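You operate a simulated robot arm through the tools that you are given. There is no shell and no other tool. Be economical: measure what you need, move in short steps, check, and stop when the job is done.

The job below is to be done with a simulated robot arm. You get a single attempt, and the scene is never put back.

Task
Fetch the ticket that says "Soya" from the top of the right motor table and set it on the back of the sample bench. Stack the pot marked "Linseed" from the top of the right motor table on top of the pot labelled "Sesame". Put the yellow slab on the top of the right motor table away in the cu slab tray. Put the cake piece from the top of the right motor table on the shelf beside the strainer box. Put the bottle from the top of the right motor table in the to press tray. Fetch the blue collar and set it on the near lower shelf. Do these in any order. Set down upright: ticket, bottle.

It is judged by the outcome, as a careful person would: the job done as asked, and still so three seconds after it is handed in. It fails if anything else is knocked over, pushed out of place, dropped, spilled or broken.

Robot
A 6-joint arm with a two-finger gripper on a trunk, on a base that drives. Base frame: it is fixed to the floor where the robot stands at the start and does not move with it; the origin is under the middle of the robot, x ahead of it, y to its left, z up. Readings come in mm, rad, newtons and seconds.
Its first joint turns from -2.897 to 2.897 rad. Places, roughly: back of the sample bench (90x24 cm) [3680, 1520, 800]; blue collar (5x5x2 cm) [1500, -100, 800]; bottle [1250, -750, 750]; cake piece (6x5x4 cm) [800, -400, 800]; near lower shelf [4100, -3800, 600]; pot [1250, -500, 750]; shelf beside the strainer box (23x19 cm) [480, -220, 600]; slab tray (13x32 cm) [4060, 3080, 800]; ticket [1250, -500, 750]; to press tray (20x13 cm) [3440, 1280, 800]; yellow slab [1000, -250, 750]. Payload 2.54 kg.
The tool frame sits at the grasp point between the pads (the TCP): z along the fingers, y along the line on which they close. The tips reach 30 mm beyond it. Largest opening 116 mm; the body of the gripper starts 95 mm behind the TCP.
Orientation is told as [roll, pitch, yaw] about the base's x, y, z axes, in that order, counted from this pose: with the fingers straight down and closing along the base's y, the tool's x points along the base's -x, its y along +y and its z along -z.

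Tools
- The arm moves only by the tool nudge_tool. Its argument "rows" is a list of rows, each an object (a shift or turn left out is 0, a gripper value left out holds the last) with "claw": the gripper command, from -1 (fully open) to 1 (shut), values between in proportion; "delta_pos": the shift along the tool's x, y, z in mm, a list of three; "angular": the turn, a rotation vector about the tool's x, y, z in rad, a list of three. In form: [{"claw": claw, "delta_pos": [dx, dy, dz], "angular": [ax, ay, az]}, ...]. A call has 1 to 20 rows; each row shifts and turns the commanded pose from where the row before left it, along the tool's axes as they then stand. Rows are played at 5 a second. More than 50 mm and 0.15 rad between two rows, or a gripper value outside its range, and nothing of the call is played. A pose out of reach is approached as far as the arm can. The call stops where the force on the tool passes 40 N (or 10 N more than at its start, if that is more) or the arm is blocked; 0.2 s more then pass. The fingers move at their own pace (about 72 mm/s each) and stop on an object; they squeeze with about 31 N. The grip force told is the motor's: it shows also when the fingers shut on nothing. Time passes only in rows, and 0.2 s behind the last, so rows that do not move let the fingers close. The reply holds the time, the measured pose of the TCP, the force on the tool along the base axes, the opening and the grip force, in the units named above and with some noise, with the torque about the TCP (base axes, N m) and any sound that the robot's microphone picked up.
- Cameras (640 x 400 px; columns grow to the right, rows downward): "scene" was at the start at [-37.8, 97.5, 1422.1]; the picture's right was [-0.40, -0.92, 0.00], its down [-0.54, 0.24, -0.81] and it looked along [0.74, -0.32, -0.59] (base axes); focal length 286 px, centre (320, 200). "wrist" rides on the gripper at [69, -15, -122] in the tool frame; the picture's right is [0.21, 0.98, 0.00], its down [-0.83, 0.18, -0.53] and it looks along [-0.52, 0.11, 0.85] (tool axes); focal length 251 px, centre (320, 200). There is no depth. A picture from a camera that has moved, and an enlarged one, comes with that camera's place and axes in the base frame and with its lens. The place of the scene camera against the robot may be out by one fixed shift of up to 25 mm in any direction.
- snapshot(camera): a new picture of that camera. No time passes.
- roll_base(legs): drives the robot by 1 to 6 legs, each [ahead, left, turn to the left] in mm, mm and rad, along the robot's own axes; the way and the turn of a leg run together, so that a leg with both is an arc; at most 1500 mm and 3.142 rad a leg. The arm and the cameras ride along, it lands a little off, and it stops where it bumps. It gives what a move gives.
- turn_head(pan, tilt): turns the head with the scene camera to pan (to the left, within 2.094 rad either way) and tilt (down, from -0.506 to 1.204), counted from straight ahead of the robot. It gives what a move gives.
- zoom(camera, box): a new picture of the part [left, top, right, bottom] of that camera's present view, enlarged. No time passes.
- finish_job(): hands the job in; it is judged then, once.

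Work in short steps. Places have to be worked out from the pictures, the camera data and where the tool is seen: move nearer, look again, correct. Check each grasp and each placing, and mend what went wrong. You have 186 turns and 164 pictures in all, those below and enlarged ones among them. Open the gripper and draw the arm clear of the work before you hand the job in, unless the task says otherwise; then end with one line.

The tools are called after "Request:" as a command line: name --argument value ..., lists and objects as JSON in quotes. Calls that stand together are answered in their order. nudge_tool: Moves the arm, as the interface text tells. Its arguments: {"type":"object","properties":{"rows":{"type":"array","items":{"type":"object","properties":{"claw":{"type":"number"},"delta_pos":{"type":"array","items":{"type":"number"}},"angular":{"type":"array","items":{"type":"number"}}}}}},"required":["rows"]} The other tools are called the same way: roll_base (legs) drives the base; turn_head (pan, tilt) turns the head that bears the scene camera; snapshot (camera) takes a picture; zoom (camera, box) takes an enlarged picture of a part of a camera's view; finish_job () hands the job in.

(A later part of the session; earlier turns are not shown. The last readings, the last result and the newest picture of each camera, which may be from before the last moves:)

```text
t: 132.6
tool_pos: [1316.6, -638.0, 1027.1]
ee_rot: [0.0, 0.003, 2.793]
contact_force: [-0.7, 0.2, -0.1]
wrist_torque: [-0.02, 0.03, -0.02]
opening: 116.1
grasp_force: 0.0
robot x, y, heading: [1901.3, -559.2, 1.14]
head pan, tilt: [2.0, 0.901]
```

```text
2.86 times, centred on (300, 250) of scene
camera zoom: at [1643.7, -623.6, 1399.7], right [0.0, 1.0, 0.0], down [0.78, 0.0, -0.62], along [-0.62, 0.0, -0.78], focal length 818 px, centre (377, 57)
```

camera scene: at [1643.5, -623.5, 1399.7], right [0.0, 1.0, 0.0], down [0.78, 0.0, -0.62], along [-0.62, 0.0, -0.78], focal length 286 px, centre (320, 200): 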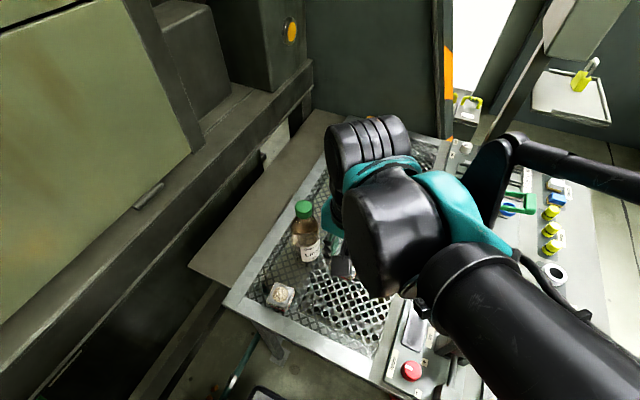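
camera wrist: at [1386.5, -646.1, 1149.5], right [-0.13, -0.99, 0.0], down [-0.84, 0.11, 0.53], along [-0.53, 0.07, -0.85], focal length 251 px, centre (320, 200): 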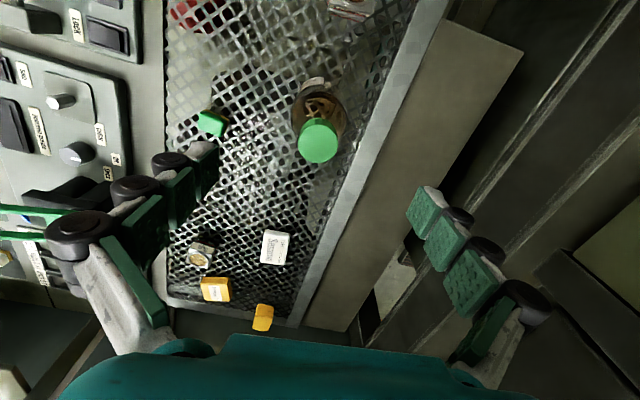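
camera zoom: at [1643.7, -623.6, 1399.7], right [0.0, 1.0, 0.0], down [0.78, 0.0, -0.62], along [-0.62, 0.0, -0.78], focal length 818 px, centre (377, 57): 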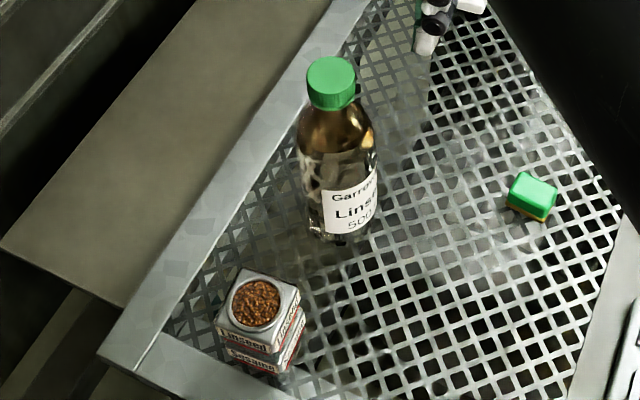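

Centred on the bottle cap. Descend to z≈865 and grip the upper body.

Request:
nudge_tool --rows '[{"delta_pos": [0, -2, 40]}, {"delta_pos": [0, 0, 40]}, {"delta_pos": [0, 0, 40]}, {"delta_pos": [0, 0, 25]}, {"delta_pos": [0, 0, 15]}, {"claw": -0.3}, {"claw": 0.2}, {"claw": 1}, {}, {}]'

Request:
snapshot --camera "wrist"

Request:
zoom --camera "scene" --box '[200, 180, 400, 320]'

```text
t: 134.8
tool_pos: [1318.1, -636.4, 864.5]
ee_rot: [-0.001, 0.003, 2.793]
contact_force: [-10.8, -4.7, 38.3]
wrist_torque: [-1.21, 0.54, -0.26]
opening: 58.8
grasp_force: 31.3
robot x, y, heading: [1903.9, -557.5, 1.141]
head pan, tilt: [2.0, 0.901]
```

```text
89 pictures are left
camera wrist: at [1388.2, -644.3, 987.3], right [-0.13, -0.99, 0.0], down [-0.84, 0.11, 0.53], along [-0.53, 0.07, -0.85], focal length 251 px, centre (320, 200)
```

wrist: 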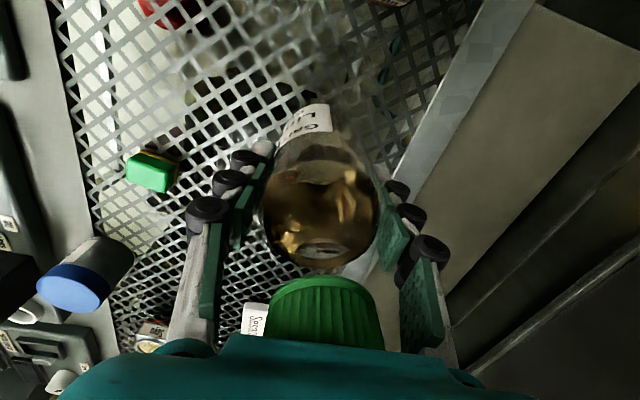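

```text
2.86 times, centred on (300, 250) of scene
camera zoom: at [1644.2, -623.6, 1399.8], right [0.0, 1.0, 0.0], down [0.78, 0.0, -0.62], along [-0.62, 0.0, -0.78], focal length 818 px, centre (377, 57)
```

zoom: 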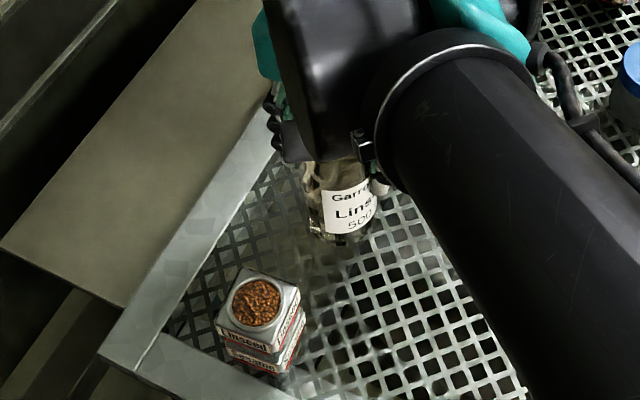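

Gripping on the taper pushes up (38 N). Open slightly, lower 10 mm and re-grip on the fuller body.

Request:
nudge_tool --rows '[{"claw": -0.4}, {"claw": -0.4}, {"delta_pos": [0, 0, 5]}, {"delta_pos": [0, 0, 4]}]'

Request:
snapshot --camera "wrist"

```text
t: 135.5
tool_pos: [1317.8, -636.3, 863.8]
ee_rot: [-0.001, 0.005, 2.794]
contact_force: [-1.7, -0.1, 16.9]
wrist_torque: [0.0, 0.01, 0.0]
opening: 81.1
grasp_force: 0.1
robot x, y, heading: [1901.5, -561.8, 1.143]
head pan, tilt: [2.0, 0.901]
stopped in row 3: the force on the tool passed its limit at 60 N (the readings are from after the stop); the commanded pose is now the measured one
```

```text
87 pictures are left
camera wrist: at [1388.0, -644.0, 987.3], right [-0.13, -0.99, 0.0], down [-0.84, 0.11, 0.53], along [-0.53, 0.07, -0.85], focal length 251 px, centre (320, 200)
```

wrist: 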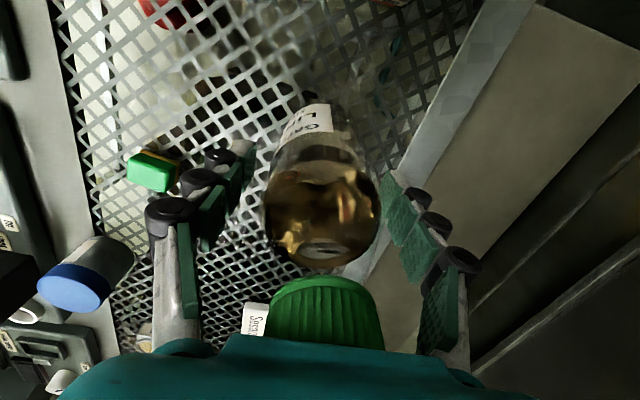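

The palm touches the cap at 864. Raise 5 mm and re-grip; check the vertical force.

Request:
nudge_tool --rows '[{"delta_pos": [0, 0, -5]}, {"claw": -0.1}, {"claw": 0.1}, {"claw": 1}, {}, {}]'

```text
t: 136.9
tool_pos: [1319.1, -636.3, 867.7]
ee_rot: [-0.001, 0.002, 2.792]
contact_force: [-0.7, -2.0, 3.3]
wrist_torque: [-0.09, 0.09, -0.01]
opening: 58.6
grasp_force: 30.9
robot x, y, heading: [1902.7, -555.0, 1.137]
head pan, tilt: [2.0, 0.901]
```

Clean grip (58.6 mm, no vertical load). Lift 40 mm and check.

Request:
nudge_tool --rows '[{"delta_pos": [0, 0, -10]}, {"delta_pos": [0, 0, -15]}, {"delta_pos": [0, 0, -15]}, {}]'

Request:
snapshot --camera "wrist"

Request:
zoom --camera "scene" --box '[200, 180, 400, 320]'

```text
t: 137.9
tool_pos: [1319.5, -635.2, 909.1]
ee_rot: [-0.001, 0.003, 2.791]
contact_force: [0.8, 0.0, -4.2]
wrist_torque: [-0.01, 0.02, -0.01]
opening: 58.3
grasp_force: 31.2
robot x, y, heading: [1906.5, -561.2, 1.144]
head pan, tilt: [2.0, 0.901]
```

```text
86 pictures are left
camera wrist: at [1388.3, -644.5, 1031.4], right [-0.13, -0.99, 0.0], down [-0.84, 0.11, 0.53], along [-0.53, 0.07, -0.85], focal length 251 px, centre (320, 200)
```

wrist: 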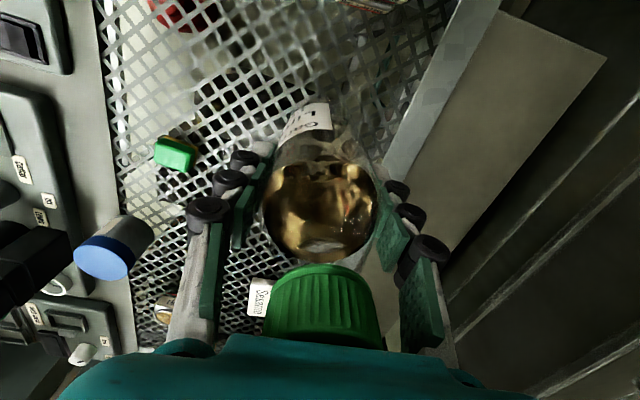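

```text
2.86 times, centred on (300, 250) of scene
camera zoom: at [1643.5, -623.6, 1399.7], right [0.0, 1.0, 0.0], down [0.78, 0.0, -0.62], along [-0.62, 0.0, -0.78], focal length 818 px, centre (377, 57)
```

zoom: 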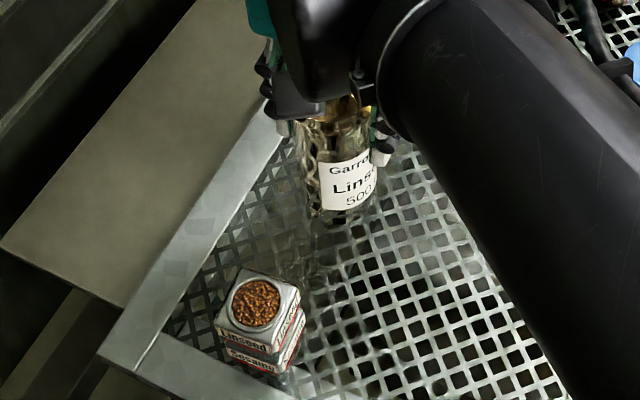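

Bottle secure. Lift to ~1055 and retract toward the robot.

Request:
nudge_tool --rows '[{"delta_pos": [0, 0, -40]}, {"delta_pos": [0, 0, -40]}, {"delta_pos": [0, 0, -40]}, {"delta_pos": [0, 0, -26]}, {"delta_pos": [30, -20, 0]}, {"delta_pos": [35, -20, 0]}, {"delta_pos": [40, -15, 0]}, {"delta_pos": [40, -15, 0]}, {"delta_pos": [40, 0, 0]}]'

Request:
snapshot --camera "scene"

```text
t: 140.1
tool_pos: [1497.8, -611.9, 1047.2]
ee_rot: [-0.002, 0.003, 2.748]
contact_force: [-0.2, -0.2, -4.1]
wrist_torque: [0.05, 0.05, -0.03]
opening: 58.3
grasp_force: 31.4
robot x, y, heading: [1902.8, -561.4, 1.141]
head pan, tilt: [2.0, 0.901]
stopped in row 9: the arm was blocked; the commanded pose is now the measured one
```

```text
84 pictures are left
camera scene: at [1645.0, -623.7, 1397.7], right [0.0, 1.0, 0.0], down [0.8, 0.0, -0.6], along [-0.6, 0.0, -0.8], focal length 286 px, centre (320, 200)
```

scene: 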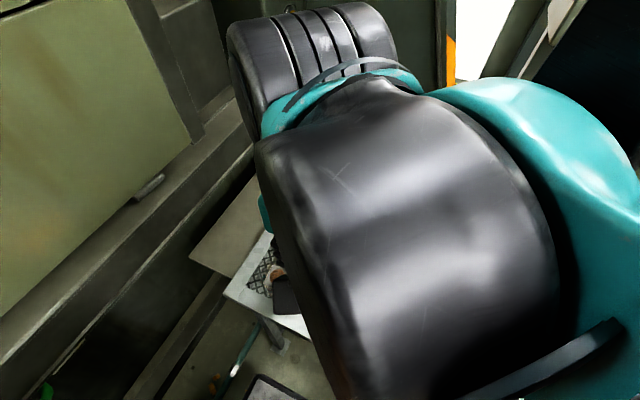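

The wrist touched the camera head. Move back out 50 mm.

Request:
nudge_tool --rows '[{"delta_pos": [-35, 0, 0]}, {"delta_pos": [-30, 0, 0]}, {}]'

Request:
turn_head --pan 0.9 --tilt 0.6

Request:
snapshot --camera "wrist"

```text
t: 140.9
tool_pos: [1437.9, -587.7, 1045.0]
ee_rot: [-0.002, 0.004, 2.75]
contact_force: [-0.8, 0.1, -5.0]
wrist_torque: [0.03, 0.01, 0.03]
opening: 58.6
grasp_force: 30.7
robot x, y, heading: [1902.1, -559.6, 1.142]
head pan, tilt: [2.0, 0.901]
```

```text
t: 142.2
tool_pos: [1437.6, -587.5, 1045.7]
ee_rot: [0.0, 0.003, 2.75]
contact_force: [0.7, -0.4, -4.9]
wrist_torque: [0.03, -0.02, -0.01]
opening: 58.5
grasp_force: 30.7
robot x, y, heading: [1902.9, -562.9, 1.141]
head pan, tilt: [0.901, 0.6]
```

```text
83 pictures are left
camera wrist: at [1507.6, -598.8, 1167.6], right [-0.18, -0.98, 0.0], down [-0.83, 0.15, 0.53], along [-0.52, 0.09, -0.85], focal length 251 px, centre (320, 200)
```

wrist: 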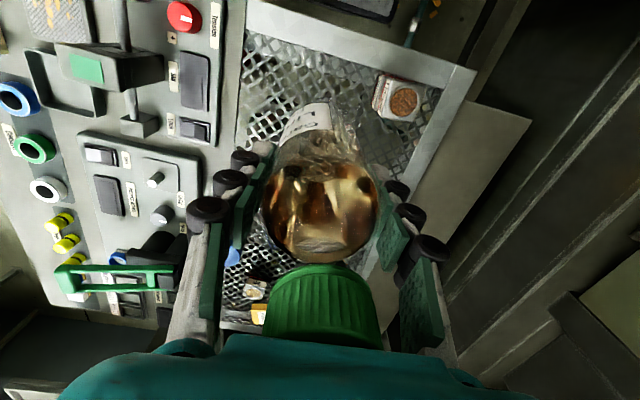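

Raise a little, drive out of the lane, turn, and go to the bench.

Request:
nudge_tool --rows '[{"delta_pos": [0, 0, -30]}, {}]'

Request:
roll_base --legs '[[900, 0, 0], [0, 0, -1.595], [100, 500, 0]]'

```text
t: 142.8
tool_pos: [1436.6, -586.2, 1075.8]
ee_rot: [0.0, 0.004, 2.75]
contact_force: [0.4, 0.1, -4.9]
wrist_torque: [-0.01, -0.02, 0.01]
opening: 58.5
grasp_force: 31.0
robot x, y, heading: [1901.6, -559.3, 1.141]
head pan, tilt: [0.901, 0.6]
```

```text
t: 150.4
tool_pos: [2124.3, 696.0, 1076.8]
ee_rot: [0.001, 0.004, 1.461]
contact_force: [-0.4, -0.3, -5.6]
wrist_torque: [0.02, 0.02, -0.05]
opening: 58.5
grasp_force: 31.1
robot x, y, heading: [2277.3, 252.1, -0.148]
head pan, tilt: [0.901, 0.6]
stopped in leg 2: the robot was blocked; the commanded pose is now the measured one
```

Turn blocked, probably front-right corner near the motor stand. Slide left first, then finish the turn.

Request:
roll_base --legs '[[-60, 350, 0], [0, 0, -0.306]]'

Request:
turn_head --pan -0.8 --tilt 0.8

Request:
snapshot --camera "scene"

```text
t: 153.7
tool_pos: [2255.0, 1077.3, 1075.7]
ee_rot: [0.0, 0.003, 1.156]
contact_force: [0.9, -0.4, -4.0]
wrist_torque: [-0.02, -0.01, 0.0]
opening: 58.7
grasp_force: 31.5
robot x, y, heading: [2275.0, 608.5, -0.45]
head pan, tilt: [0.901, 0.6]
```

```text
t: 155.4
tool_pos: [2255.9, 1077.0, 1077.4]
ee_rot: [0.0, 0.004, 1.157]
contact_force: [0.1, 0.1, -5.2]
wrist_torque: [-0.01, 0.03, 0.02]
opening: 58.7
grasp_force: 31.0
robot x, y, heading: [2271.1, 609.3, -0.455]
head pan, tilt: [-0.799, 0.799]
```

```text
82 pictures are left
camera scene: at [2257.2, 704.1, 1407.6], right [-0.95, -0.31, 0.0], down [-0.22, 0.68, -0.7], along [0.22, -0.66, -0.72], focal length 286 px, centre (320, 200)
```

scene: 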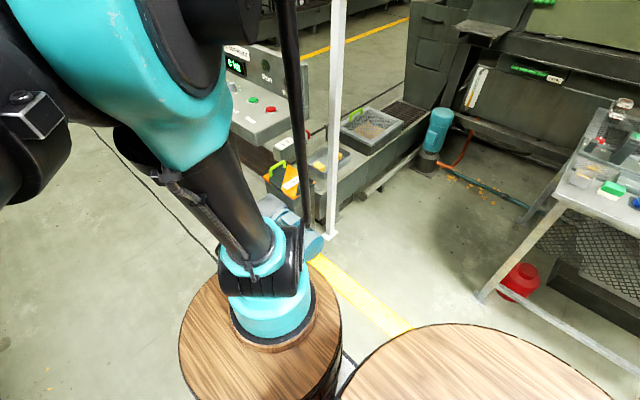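

All looks intact. Continue to the bench.

Request:
roll_base --legs '[[600, 300, 0], [250, 249, 0]]'

Request:
turn_head --pan 1.2 --tilt 0.75

Request:
snapshot --camera "scene"

Request:
snapshot --camera "wrist"

```text
t: 161.1
tool_pos: [3271.2, 1203.5, 1077.1]
ee_rot: [-0.002, 0.004, 1.152]
contact_force: [-0.6, 0.3, -5.0]
wrist_torque: [-0.02, 0.02, -0.02]
opening: 58.8
grasp_force: 30.9
robot x, y, heading: [3287.1, 736.7, -0.459]
head pan, tilt: [-0.799, 0.799]
```

```text
t: 163.0
tool_pos: [3273.4, 1205.2, 1076.0]
ee_rot: [0.0, 0.003, 1.149]
contact_force: [-0.5, -0.1, -4.4]
wrist_torque: [0.02, 0.0, -0.02]
opening: 58.5
grasp_force: 30.9
robot x, y, heading: [3288.8, 738.0, -0.454]
head pan, tilt: [1.201, 0.75]
```

```text
81 pictures are left
camera scene: at [3316.1, 957.3, 1414.2], right [0.58, -0.81, 0.0], down [-0.53, -0.38, -0.75], along [0.61, 0.44, -0.66], focal length 286 px, centre (320, 200)
```

scene: 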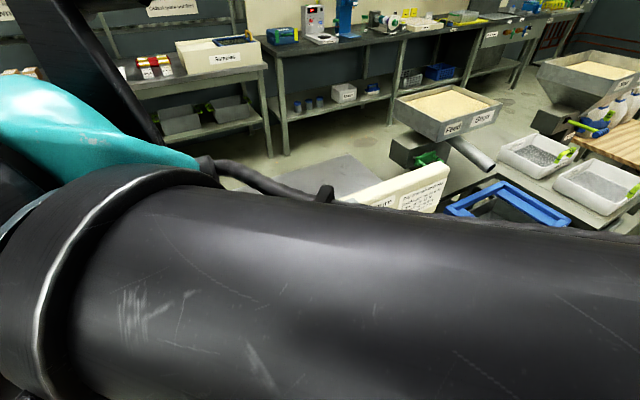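

```text
80 pictures are left
camera wrist: at [3259.4, 1137.3, 1198.4], right [-0.98, 0.2, 0.0], down [0.17, 0.83, 0.53], along [0.11, 0.52, -0.85], focal length 251 px, centre (320, 200)
```

wrist: 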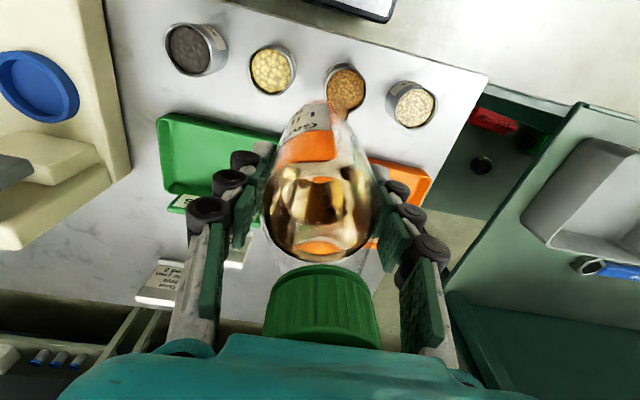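

Tray centre ≈(3459,1279). Move the bottle above it and partly lower.

Request:
nudge_tool --rows '[{"delta_pos": [-35, -34, 0]}, {"delta_pos": [-35, -35, 0]}, {"delta_pos": [-36, -35, 0]}, {"delta_pos": [-36, -35, 0]}, {"delta_pos": [0, 0, 40]}, {"delta_pos": [0, 0, 40]}, {"delta_pos": [0, 0, 40]}]'

Request:
snapshot --camera "wrist"

Request:
turn_head --pan 1.6 --tilt 0.85

Request:
snapshot --camera "scene"

```text
refused: row 3 steps farther than a row can; nothing moved
```

```text
79 pictures are left
camera wrist: at [3259.4, 1137.3, 1198.4], right [-0.98, 0.2, 0.0], down [0.17, 0.83, 0.53], along [0.11, 0.52, -0.85], focal length 251 px, centre (320, 200)
```

wrist: 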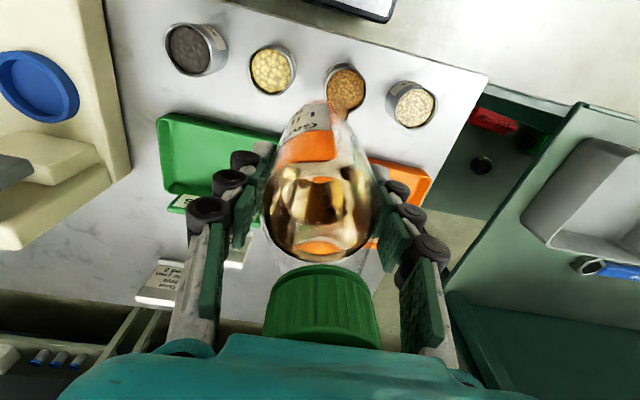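

```text
t: 163.9
tool_pos: [3274.2, 1204.7, 1075.5]
ee_rot: [0.0, 0.003, 1.146]
contact_force: [0.1, -0.8, -3.9]
wrist_torque: [0.04, 0.0, -0.01]
opening: 58.6
grasp_force: 30.7
robot x, y, heading: [3285.5, 739.2, -0.458]
head pan, tilt: [1.6, 0.85]
```

```text
78 pictures are left
camera scene: at [3314.6, 958.7, 1413.4], right [0.6, -0.8, 0.0], down [-0.53, -0.4, -0.75], along [0.6, 0.45, -0.67], focal length 286 px, centre (320, 200)
```

scene: 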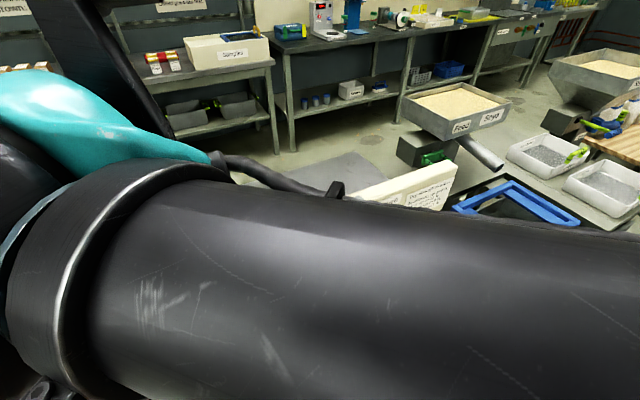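

Row was slightly too large; use smaller steps.

Request:
nudge_tool --rows '[{"delta_pos": [-28, -28, 0]}, {"delta_pos": [-29, -28, 0]}, {"delta_pos": [-29, -28, 0]}, {"delta_pos": [-28, -28, 0]}, {"delta_pos": [-28, -27, 0]}, {"delta_pos": [0, 0, 40]}, {"delta_pos": [0, 0, 40]}, {"delta_pos": [0, 0, 40]}]'

Request:
snapshot --camera "wrist"

Request:
snapshot --camera "scene"

```text
t: 165.7
tool_pos: [3456.7, 1277.6, 955.2]
ee_rot: [-0.001, 0.003, 1.154]
contact_force: [0.1, 0.2, -4.4]
wrist_torque: [0.03, 0.0, -0.01]
opening: 58.5
grasp_force: 31.0
robot x, y, heading: [3285.7, 736.9, -0.455]
head pan, tilt: [1.6, 0.85]
```

```text
77 pictures are left
camera wrist: at [3443.3, 1208.9, 1077.4], right [-0.98, 0.2, 0.0], down [0.17, 0.83, 0.53], along [0.11, 0.52, -0.85], focal length 251 px, centre (320, 200)
```

wrist: 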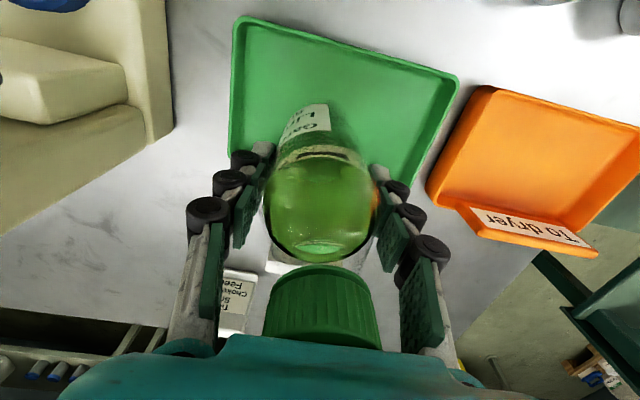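

```text
76 pictures are left
camera scene: at [3280.3, 979.2, 1403.6], right [0.91, -0.41, 0.0], down [-0.31, -0.68, -0.66], along [0.27, 0.6, -0.75], focal length 286 px, centre (320, 200)
```

scene: 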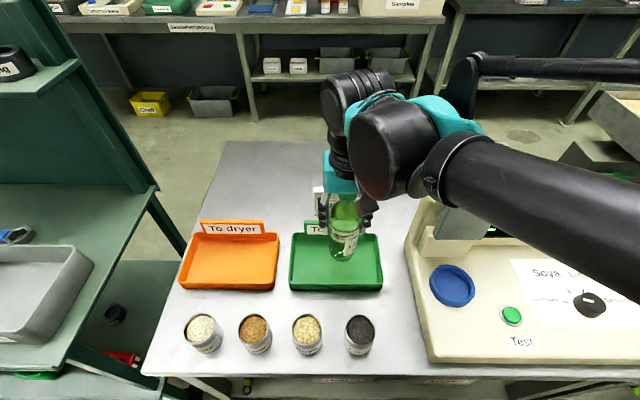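

Bottle over the tray centre. Lower in small steps to contact.

Request:
nudge_tool --rows '[{"delta_pos": [0, 0, 15]}, {"delta_pos": [0, 0, 15]}, {"delta_pos": [0, 0, 4]}, {"delta_pos": [0, 0, 3]}, {"delta_pos": [0, 0, 3]}, {"delta_pos": [0, 0, 3]}, {"delta_pos": [0, 0, 3]}]'

Request:
zoom --camera "scene" --box '[260, 150, 420, 300]'

```text
t: 167.3
tool_pos: [3457.9, 1275.5, 908.7]
ee_rot: [-0.001, 0.004, 1.151]
contact_force: [-0.6, 1.6, 29.5]
wrist_torque: [-0.03, 0.04, -0.21]
opening: 59.0
grasp_force: 30.5
robot x, y, heading: [3288.3, 740.8, -0.456]
head pan, tilt: [1.6, 0.85]
```

```text
2.67 times, centred on (340, 225) of scene
camera zoom: at [3279.9, 978.5, 1403.7], right [0.91, -0.41, 0.0], down [-0.31, -0.68, -0.66], along [0.27, 0.6, -0.75], focal length 763 px, centre (267, 133)
```

zoom: 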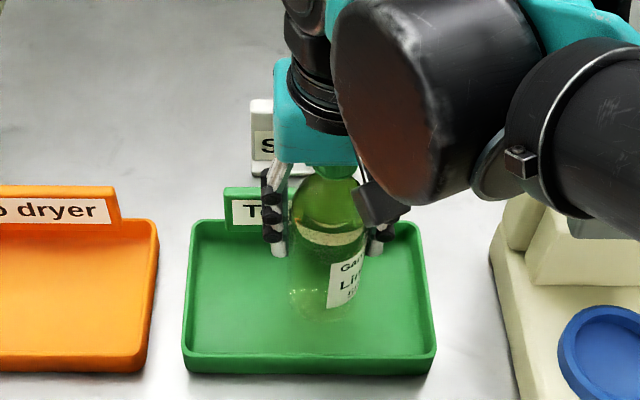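

Contact made. Relieve, open and lift straight up.

Request:
nudge_tool --rows '[{"delta_pos": [0, 0, -1.5]}, {"claw": -0.2}, {"claw": -0.5}, {"claw": -0.8}, {"claw": -1, "delta_pos": [0, 0, -20]}, {"delta_pos": [0, 0, -45]}, {"delta_pos": [0, 0, -45]}, {"delta_pos": [0, 0, -40]}]'

Request:
zoom --camera "scene" --box '[240, 130, 440, 300]'

```text
t: 169.1
tool_pos: [3454.0, 1276.3, 1060.7]
ee_rot: [-0.001, 0.006, 1.152]
contact_force: [0.9, -0.3, -0.6]
wrist_torque: [-0.03, 0.0, 0.02]
opening: 115.9
grasp_force: 0.1
robot x, y, heading: [3288.1, 737.9, -0.463]
head pan, tilt: [1.6, 0.85]
```

```text
2.35 times, centred on (340, 215) of scene
camera zoom: at [3280.2, 979.3, 1403.6], right [0.91, -0.41, 0.0], down [-0.31, -0.68, -0.66], along [0.27, 0.6, -0.75], focal length 673 px, centre (273, 165)
```

zoom: 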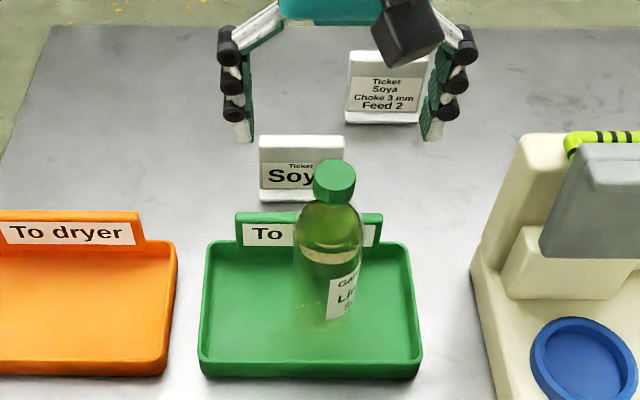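

Bottle upright in the tray, ticket fine. Now drive back to the table's front for the slab.

Request:
roll_base --legs '[[-100, -250, 0], [-822, -320, 0], [0, 0, 1.6], [0, 0, 1.587], [600, 150, 0]]'

Request:
turn_head --pan 1.0 --tilt 0.6

Request:
snapshot --camera "scene"

```text
t: 186.2
tool_pos: [1461.3, 169.5, 1059.8]
ee_rot: [0.0, 0.004, -1.918]
contact_force: [0.0, 0.4, -0.2]
wrist_torque: [-0.01, 0.04, 0.0]
opening: 116.1
grasp_force: 0.1
robot x, y, heading: [1592.0, 722.4, 2.763]
head pan, tilt: [1.6, 0.85]
```

```text
t: 187.2
tool_pos: [1460.8, 170.7, 1060.3]
ee_rot: [-0.001, 0.004, -1.92]
contact_force: [-0.2, 0.3, 1.0]
wrist_torque: [0.04, 0.02, 0.01]
opening: 116.0
grasp_force: 0.1
robot x, y, heading: [1588.4, 720.9, 2.756]
head pan, tilt: [1.0, 0.6]
```

```text
73 pictures are left
camera scene: at [1573.9, 467.1, 1424.4], right [-0.58, 0.82, 0.0], down [0.46, 0.33, -0.82], along [-0.67, -0.48, -0.57], focal length 286 px, centre (320, 200)
```

scene: 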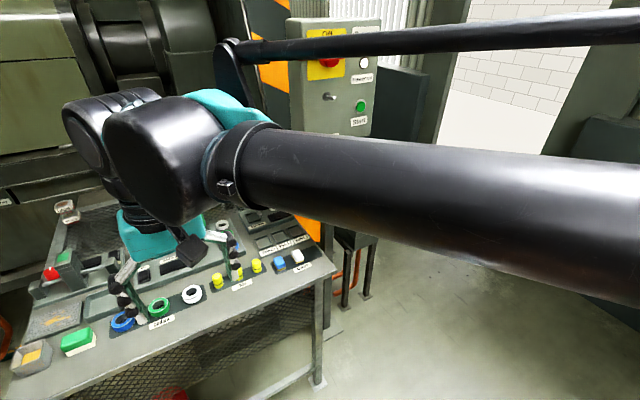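

Correct heading and close in to the table front at u≈560.

Request:
roll_base --legs '[[0, 0, -0.033], [80, 300, 0], [0, 105, 0]]'

Request:
turn_head --pan 1.4 --tilt 0.7

Request:
snapshot --camera "scene"

Request:
snapshot --camera "wrist"

```text
t: 190.4
tool_pos: [1196.1, -163.3, 1060.2]
ee_rot: [0.0, 0.004, -1.96]
contact_force: [0.7, 0.0, 0.2]
wrist_torque: [0.01, -0.02, -0.02]
opening: 116.0
grasp_force: 0.1
robot x, y, heading: [1347.0, 382.4, 2.717]
head pan, tilt: [1.0, 0.6]
```

```text
t: 191.3
tool_pos: [1196.2, -162.2, 1060.3]
ee_rot: [0.0, 0.004, -1.96]
contact_force: [0.0, -0.3, -0.2]
wrist_torque: [0.02, -0.01, 0.02]
opening: 116.0
grasp_force: 0.1
robot x, y, heading: [1346.9, 382.2, 2.713]
head pan, tilt: [1.4, 0.7]
```

```text
72 pictures are left
camera scene: at [1349.3, 106.9, 1415.9], right [-0.83, 0.56, 0.0], down [0.36, 0.53, -0.77], along [-0.43, -0.63, -0.64], focal length 286 px, centre (320, 200)
```

scene: 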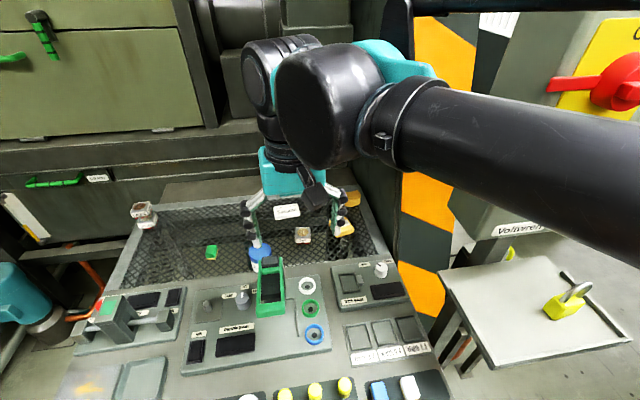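

```text
71 pictures are left
camera wrist: at [1209.1, -92.7, 1182.4], right [0.99, -0.17, 0.0], down [-0.15, -0.84, 0.53], along [-0.09, -0.52, -0.85], focal length 251 px, centre (320, 200)
```

wrist: 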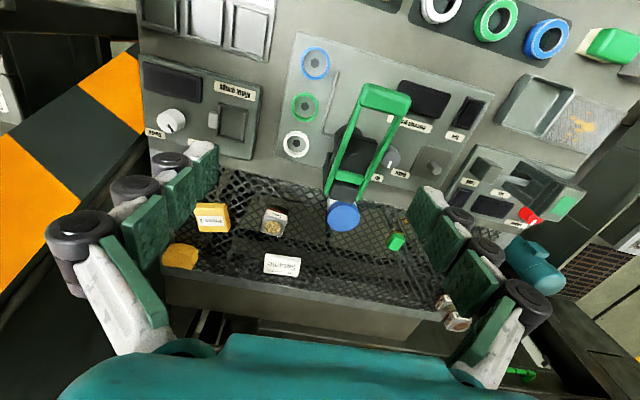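

Slab ≈(950,-342), cake ≈(840,-430). Move above the slab at z≈940.

Request:
nudge_tool --rows '[{"delta_pos": [-31, -19, 15]}, {"delta_pos": [-31, -20, 15]}, {"delta_pos": [-31, -20, 15]}, {"delta_pos": [-31, -20, 15]}, {"delta_pos": [-31, -20, 15]}, {"delta_pos": [-31, -19, 15]}, {"delta_pos": [-31, -19, 15]}, {"delta_pos": [-31, -19, 15]}]'

Request:
snapshot --camera "wrist"

Request:
snapshot --camera "scene"

```text
t: 193.1
tool_pos: [957.9, -333.5, 939.6]
ee_rot: [-0.001, 0.005, -1.958]
contact_force: [0.0, 0.6, 1.0]
wrist_torque: [-0.02, 0.06, 0.0]
opening: 116.1
grasp_force: 0.1
robot x, y, heading: [1349.1, 383.8, 2.718]
head pan, tilt: [1.4, 0.7]
```

```text
70 pictures are left
camera wrist: at [970.7, -263.5, 1061.7], right [0.99, -0.17, 0.0], down [-0.14, -0.84, 0.53], along [-0.09, -0.52, -0.85], focal length 251 px, centre (320, 200)
```

wrist: 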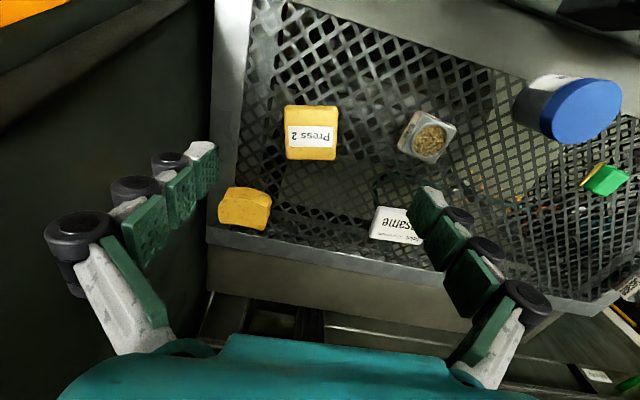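

```text
69 pictures are left
camera scene: at [1349.7, 107.1, 1415.9], right [-0.83, 0.56, 0.0], down [0.36, 0.53, -0.77], along [-0.43, -0.63, -0.64], focal length 286 px, centre (320, 200)
```

scene: 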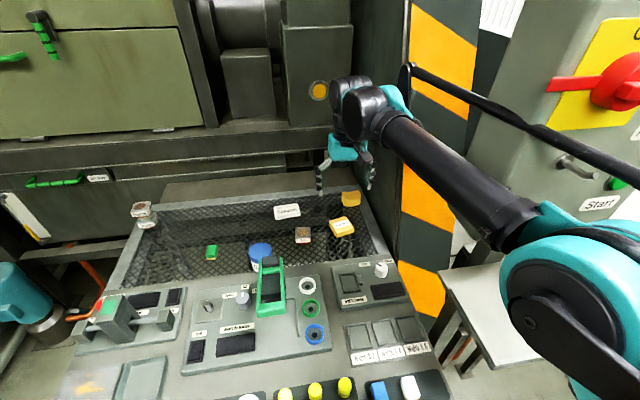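

Slab ≈(947,-338), ~56×50 mm. Rotate ~0.2 rad, narrow the opening, and descend to z≈815 for a look.

Request:
nudge_tool --rows '[{"angular": [0, 0, -0.1], "claw": -0.5}, {"angular": [0, 0, -0.1]}, {"delta_pos": [-7, -10, 0]}, {"delta_pos": [0, 0, 45]}, {"delta_pos": [0, 0, 45]}, {"delta_pos": [0, 0, 35]}]'

Request:
snapshot --camera "wrist"

```text
t: 194.5
tool_pos: [945.1, -338.7, 813.4]
ee_rot: [0.001, 0.003, -1.759]
contact_force: [0.1, -0.5, 0.1]
wrist_torque: [-0.04, 0.0, 0.0]
opening: 87.3
grasp_force: 0.1
robot x, y, heading: [1346.3, 379.2, 2.719]
head pan, tilt: [1.4, 0.7]
```

```text
68 pictures are left
camera wrist: at [942.5, -267.0, 935.8], right [1.0, 0.03, 0.0], down [0.02, -0.85, 0.53], along [0.02, -0.53, -0.85], focal length 251 px, centre (320, 200)
```

wrist: 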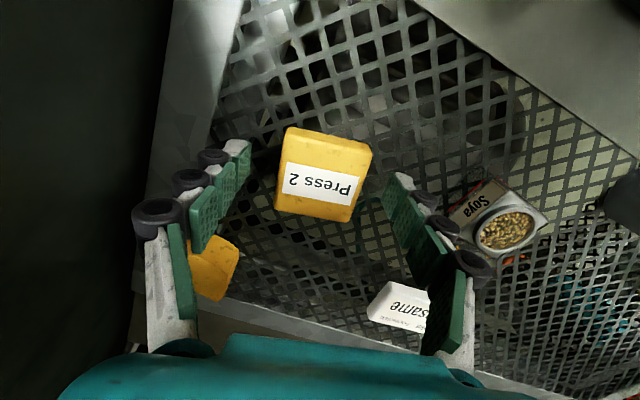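

Aligned. Descend 20 mm and close.

Request:
nudge_tool --rows '[{"delta_pos": [-3, 0, 10]}, {"delta_pos": [0, 0, 9]}, {"claw": -0.2}, {"claw": 0.0}, {"claw": 1}, {}, {}]'

Request:
snapshot --camera "wrist"

```text
t: 196.1
tool_pos: [946.5, -341.0, 794.3]
ee_rot: [0.0, 0.003, -1.76]
contact_force: [-0.6, 0.3, 0.7]
wrist_torque: [0.0, -0.01, 0.03]
opening: 59.0
grasp_force: 31.0
robot x, y, heading: [1351.3, 382.3, 2.713]
head pan, tilt: [1.4, 0.7]
```

```text
67 pictures are left
camera wrist: at [943.9, -268.8, 916.5], right [1.0, 0.03, 0.0], down [0.02, -0.85, 0.53], along [0.02, -0.53, -0.85], focal length 251 px, centre (320, 200)
```

wrist: 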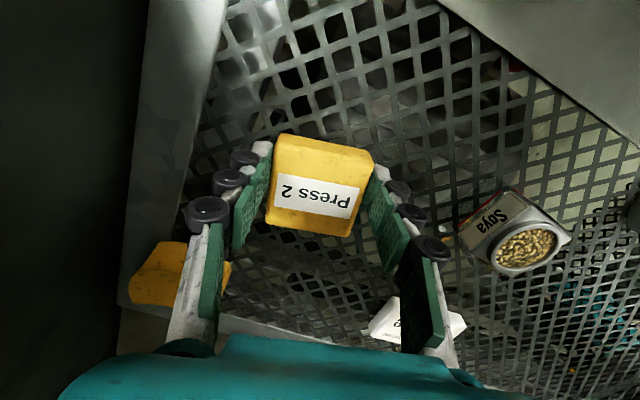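

Slab gripped. Lift and retract over the table.

Request:
nudge_tool --rows '[{"delta_pos": [0, 0, -40]}, {"delta_pos": [0, 0, -45]}, {"delta_pos": [0, 0, -45]}, {"delta_pos": [36, 24, -10]}, {"delta_pos": [36, 24, -10]}, {"delta_pos": [36, 24, -10]}, {"delta_pos": [36, 24, -10]}, {"delta_pos": [36, 24, -10]}, {"delta_pos": [36, 24, -10]}, {"delta_pos": [36, 24, -10]}]'

Request:
snapshot --camera "wrist"

```text
t: 198.3
tool_pos: [1158.7, -124.9, 995.5]
ee_rot: [0.001, 0.003, -1.759]
contact_force: [0.0, -0.9, -0.4]
wrist_torque: [0.07, -0.05, 0.0]
opening: 58.9
grasp_force: 31.1
robot x, y, heading: [1350.7, 382.5, 2.719]
head pan, tilt: [1.4, 0.7]
```

```text
66 pictures are left
camera wrist: at [1156.2, -53.1, 1117.9], right [1.0, 0.03, 0.0], down [0.02, -0.85, 0.53], along [0.02, -0.53, -0.85], focal length 251 px, centre (320, 200)
```

wrist: 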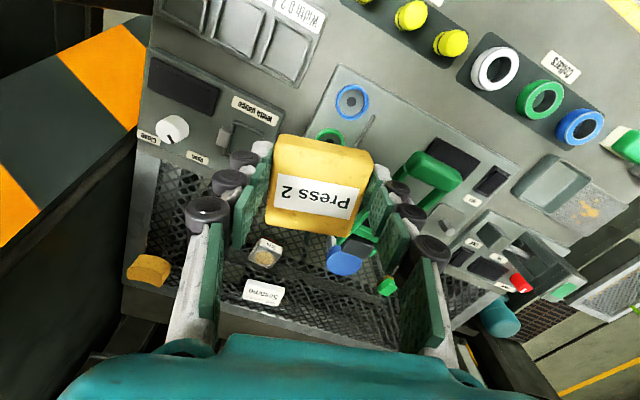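

Slab held. Drive away from the table, turn to heading ≈ -0.32, and move toward the wall-bench corridor to look.

Request:
roll_base --legs '[[0, -450, 0], [0, 0, -1.52], [0, 0, -1.52], [300, 500, 0]]'

Request:
turn_head --pan 0.8 --tilt 0.4

Request:
snapshot --camera "scene"

```text
t: 211.3
tool_pos: [2120.5, 1690.7, 995.1]
ee_rot: [0.002, 0.003, 1.479]
contact_force: [-0.7, -0.2, -1.1]
wrist_torque: [-0.02, 0.0, 0.0]
opening: 58.9
grasp_force: 30.7
robot x, y, heading: [1982.4, 1173.2, -0.331]
head pan, tilt: [1.4, 0.7]
```

```text
t: 212.3
tool_pos: [2120.5, 1691.5, 995.5]
ee_rot: [0.001, 0.003, 1.479]
contact_force: [-0.3, -0.5, -0.5]
wrist_torque: [0.03, 0.0, 0.01]
opening: 58.9
grasp_force: 30.7
robot x, y, heading: [1982.6, 1168.6, -0.328]
head pan, tilt: [0.799, 0.4]
```

```text
65 pictures are left
camera scene: at [1999.5, 1375.3, 1442.7], right [0.45, -0.89, 0.0], down [-0.35, -0.18, -0.92], along [0.82, 0.42, -0.39], focal length 286 px, centre (320, 200)
```

scene: 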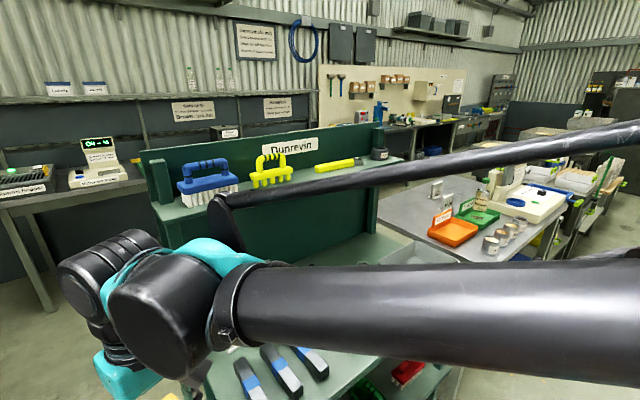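

The trolley is close on the left front. Look further left before going on.

Request:
turn_head --pan 1.7 --tilt 0.4

Request:
snapshot --camera "scene"

```text
t: 213.5
tool_pos: [2120.6, 1691.0, 996.5]
ee_rot: [0.0, 0.003, 1.479]
contact_force: [0.5, -0.5, -1.5]
wrist_torque: [-0.03, 0.0, 0.04]
opening: 59.0
grasp_force: 30.6
robot x, y, heading: [1979.9, 1169.2, -0.331]
head pan, tilt: [1.7, 0.4]
```

```text
64 pictures are left
camera scene: at [1935.6, 1424.2, 1442.7], right [0.98, -0.2, 0.0], down [-0.08, -0.38, -0.92], along [0.19, 0.9, -0.39], focal length 286 px, centre (320, 200)
```

scene: 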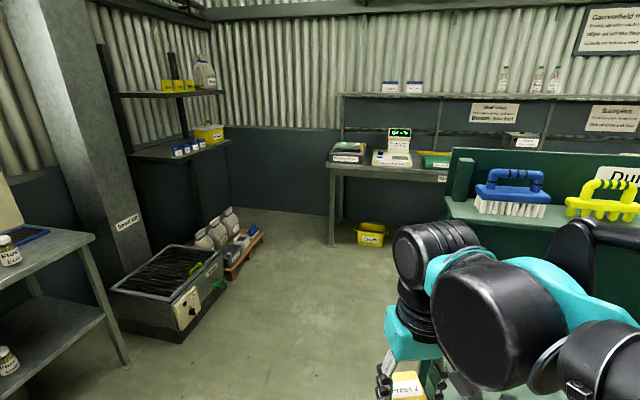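

Wall bench runs parallel to the sample bench with a ~1.2 m corridor. Route: back up, go left past the trolley's end, then into the corridor.

Request:
roll_base --legs '[[0, 0, -0.13], [-480, 0, 0], [0, 900, 0], [0, 760, 0]]'

Request:
turn_head --pan 0.6 --tilt 0.5

Request:
snapshot --camera "scene"

```text
t: 224.9
tool_pos: [2493.1, 3355.0, 995.4]
ee_rot: [0.0, 0.002, 1.345]
contact_force: [0.7, 0.5, -2.3]
wrist_torque: [-0.04, -0.01, 0.04]
opening: 59.3
grasp_force: 31.2
robot x, y, heading: [2286.0, 2858.7, -0.461]
head pan, tilt: [1.7, 0.4]
```

```text
t: 226.3
tool_pos: [2492.4, 3355.6, 996.1]
ee_rot: [-0.001, 0.005, 1.344]
contact_force: [0.3, -0.3, -2.0]
wrist_torque: [-0.01, 0.04, 0.02]
opening: 59.0
grasp_force: 30.7
robot x, y, heading: [2288.5, 2855.4, -0.46]
head pan, tilt: [0.6, 0.499]
```

```text
63 pictures are left
camera scene: at [2336.4, 3041.2, 1433.6], right [0.14, -0.99, 0.0], down [-0.47, -0.07, -0.88], along [0.87, 0.12, -0.48], focal length 286 px, centre (320, 200)
```

scene: 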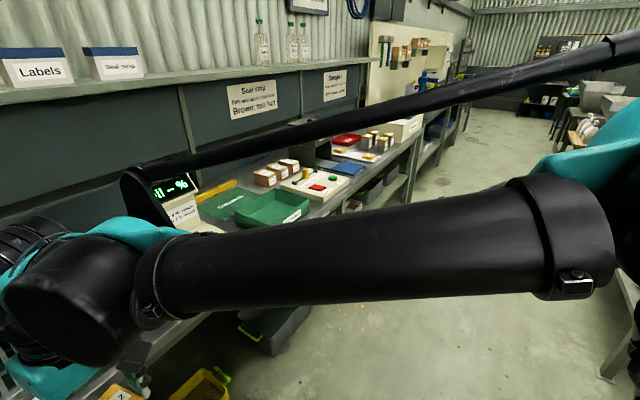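

Corridor clear. Shift slightly right and drive ahead.

Request:
roll_base --legs '[[0, -110, 0], [900, 0, 0]]'

Request:
turn_head --pan 0.9 --tilt 0.5

Request:
snapshot --camera "scene"

```text
t: 231.8
tool_pos: [3256.4, 2853.5, 995.8]
ee_rot: [0.002, 0.005, 1.347]
contact_force: [0.2, -0.3, -1.3]
wrist_torque: [-0.03, 0.02, 0.03]
opening: 59.2
grasp_force: 30.9
robot x, y, heading: [3051.2, 2357.7, -0.461]
head pan, tilt: [0.6, 0.499]
```

```text
t: 232.6
tool_pos: [3256.7, 2853.8, 996.3]
ee_rot: [-0.002, 0.004, 1.348]
contact_force: [-0.1, 0.1, -0.9]
wrist_torque: [0.01, -0.01, 0.03]
opening: 58.8
grasp_force: 31.1
robot x, y, heading: [3048.4, 2357.1, -0.462]
head pan, tilt: [0.901, 0.499]
```

```text
62 pictures are left
camera scene: at [3092.8, 2564.3, 1433.6], right [0.42, -0.91, 0.0], down [-0.43, -0.2, -0.88], along [0.79, 0.37, -0.48], focal length 286 px, centre (320, 200)
```

scene: 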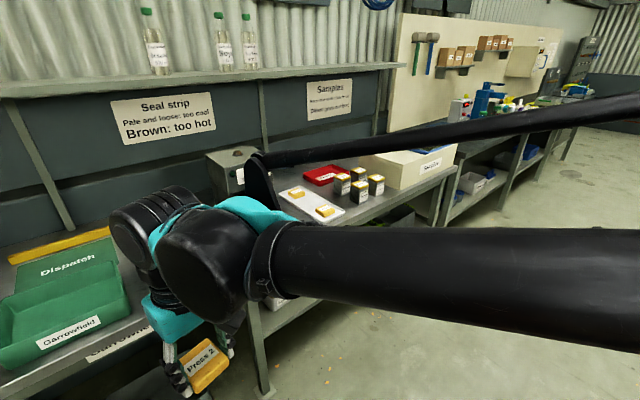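

The slab trays are ahead (white with slabs, red). Move ahead 500 and look closer.

Request:
roll_base --legs '[[480, 60, 0]]'

Request:
turn_head --pan 1.3 --tilt 0.6

Request:
snapshot --camera "scene"

Request:
snapshot --camera "wrist"

```text
t: 235.5
tool_pos: [3710.7, 2696.1, 996.1]
ee_rot: [0.0, 0.004, 1.348]
contact_force: [-0.1, -0.1, -0.5]
wrist_torque: [-0.01, 0.02, -0.01]
opening: 59.2
grasp_force: 30.9
robot x, y, heading: [3501.5, 2201.1, -0.462]
head pan, tilt: [0.901, 0.499]
```

```text
t: 236.4
tool_pos: [3709.9, 2696.1, 994.5]
ee_rot: [0.0, 0.002, 1.347]
contact_force: [0.3, 0.6, -0.4]
wrist_torque: [0.0, 0.0, 0.0]
opening: 59.1
grasp_force: 30.8
robot x, y, heading: [3502.7, 2199.9, -0.465]
head pan, tilt: [1.3, 0.6]
```

```text
61 pictures are left
camera scene: at [3524.0, 2434.2, 1424.5], right [0.74, -0.67, 0.0], down [-0.38, -0.42, -0.83], along [0.55, 0.61, -0.56], focal length 286 px, centre (320, 200)
```

scene: 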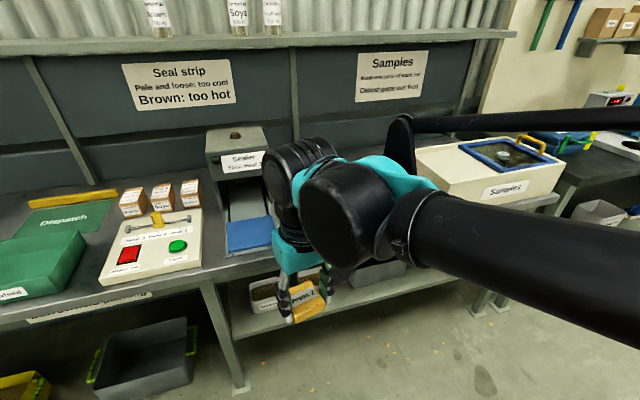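

```text
60 pictures are left
camera wrist: at [3710.8, 2627.1, 1118.1], right [-1.0, 0.01, 0.0], down [0.01, 0.85, 0.53], along [0.0, 0.53, -0.85], focal length 251 px, centre (320, 200)
```

wrist: 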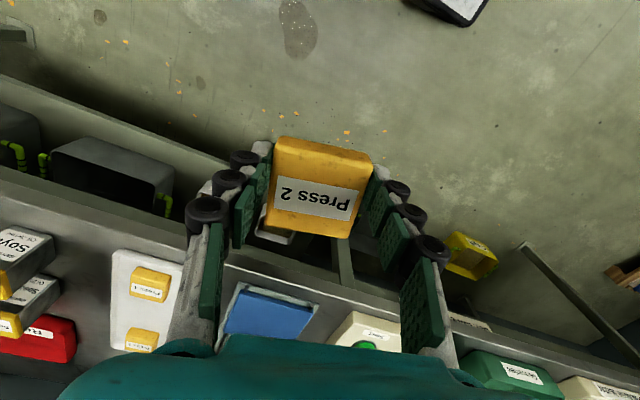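

The white tray (slots with Press 1 / Press 3 slabs, empty middle) is near (4060,3080). Move ahead 130 then left 380.

Request:
roll_base --legs '[[140, 0, 0], [0, 400, 0]]'

Request:
snapshot --camera "wrist"

Request:
turn_head --pan 1.5 --tilt 0.75

Request:
snapshot --camera "scene"

```text
t: 239.8
tool_pos: [4016.4, 2990.5, 996.8]
ee_rot: [0.001, 0.003, 1.345]
contact_force: [0.1, -0.8, -1.5]
wrist_torque: [0.01, 0.03, -0.01]
opening: 59.0
grasp_force: 31.3
robot x, y, heading: [3808.0, 2496.6, -0.467]
head pan, tilt: [1.3, 0.6]
```

```text
59 pictures are left
camera wrist: at [4015.6, 2921.5, 1118.1], right [-1.0, 0.01, 0.0], down [0.01, 0.85, 0.53], along [0.01, 0.53, -0.85], focal length 251 px, centre (320, 200)
```

wrist: 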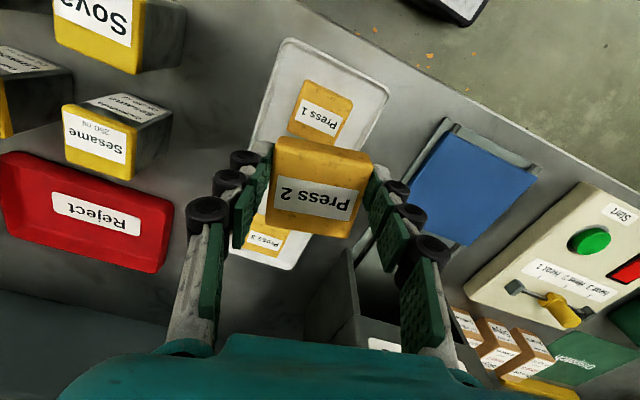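

```text
t: 240.5
tool_pos: [4016.1, 2989.5, 995.1]
ee_rot: [0.0, 0.003, 1.343]
contact_force: [-1.1, 0.8, -0.4]
wrist_torque: [-0.01, -0.01, -0.03]
opening: 58.9
grasp_force: 31.1
robot x, y, heading: [3804.8, 2494.3, -0.463]
head pan, tilt: [1.499, 0.75]
```

```text
58 pictures are left
camera scene: at [3811.1, 2735.2, 1411.6], right [0.86, -0.51, 0.0], down [-0.35, -0.59, -0.73], along [0.37, 0.63, -0.68], focal length 286 px, centre (320, 200)
```

scene: 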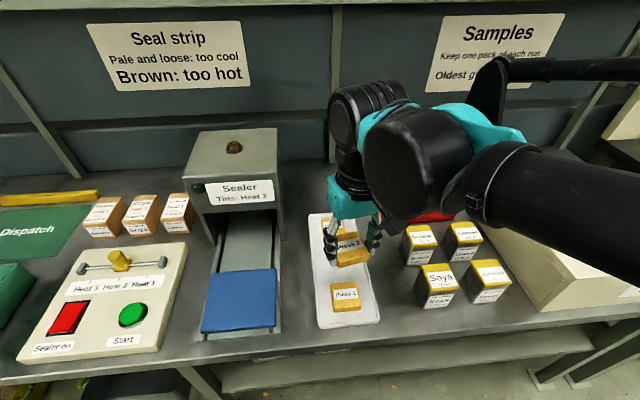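

Middle slot ≈(4062,3078). Rotate to align, move over, and lower to z≈870.

Request:
nudge_tool --rows '[{"angular": [0, 0, 0.12]}, {"angular": [0, 0, 0.117]}, {"delta_pos": [-33, -1, 0]}, {"delta_pos": [-33, -1, 0]}, {"delta_pos": [-33, 0, 0]}, {"delta_pos": [0, 0, 45]}, {"delta_pos": [0, 0, 45]}, {"delta_pos": [0, 0, 35]}]'

Request:
snapshot --camera "wrist"

Request:
zoom --camera "scene" --box '[260, 190, 420, 340]'

```text
t: 242.3
tool_pos: [4060.6, 3078.5, 867.3]
ee_rot: [0.0, 0.004, 1.107]
contact_force: [-0.7, -0.9, -1.4]
wrist_torque: [0.03, -0.02, 0.01]
opening: 58.9
grasp_force: 31.2
robot x, y, heading: [3803.2, 2492.6, -0.469]
head pan, tilt: [1.499, 0.75]
```

```text
57 pictures are left
camera wrist: at [4044.2, 3011.4, 989.5], right [-0.97, 0.25, 0.0], down [0.21, 0.82, 0.53], along [0.13, 0.51, -0.85], focal length 251 px, centre (320, 200)
```

wrist: 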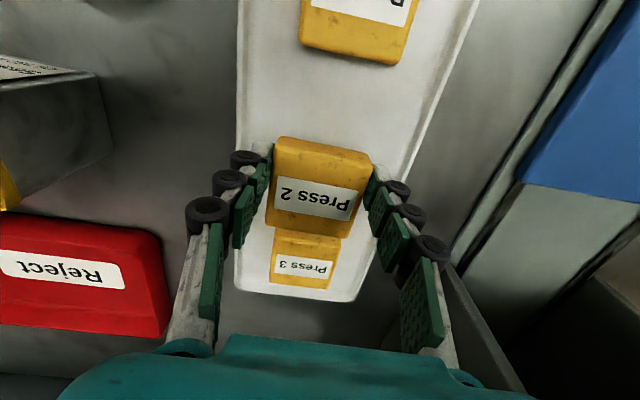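

```text
2.67 times, centred on (340, 265) of scene
camera zoom: at [3811.0, 2735.2, 1411.6], right [0.86, -0.51, 0.0], down [-0.35, -0.59, -0.73], along [0.37, 0.63, -0.68], focal length 763 px, centre (267, 27)
```

zoom: 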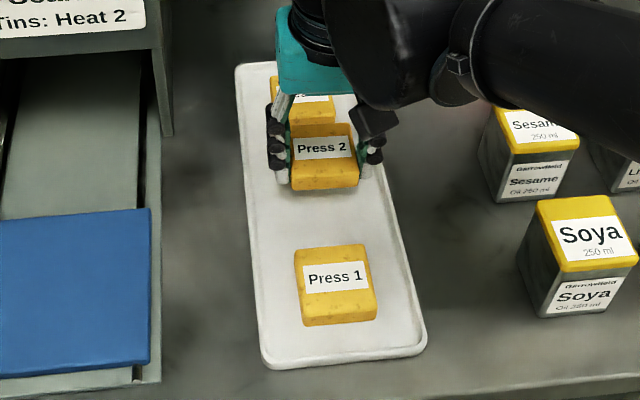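

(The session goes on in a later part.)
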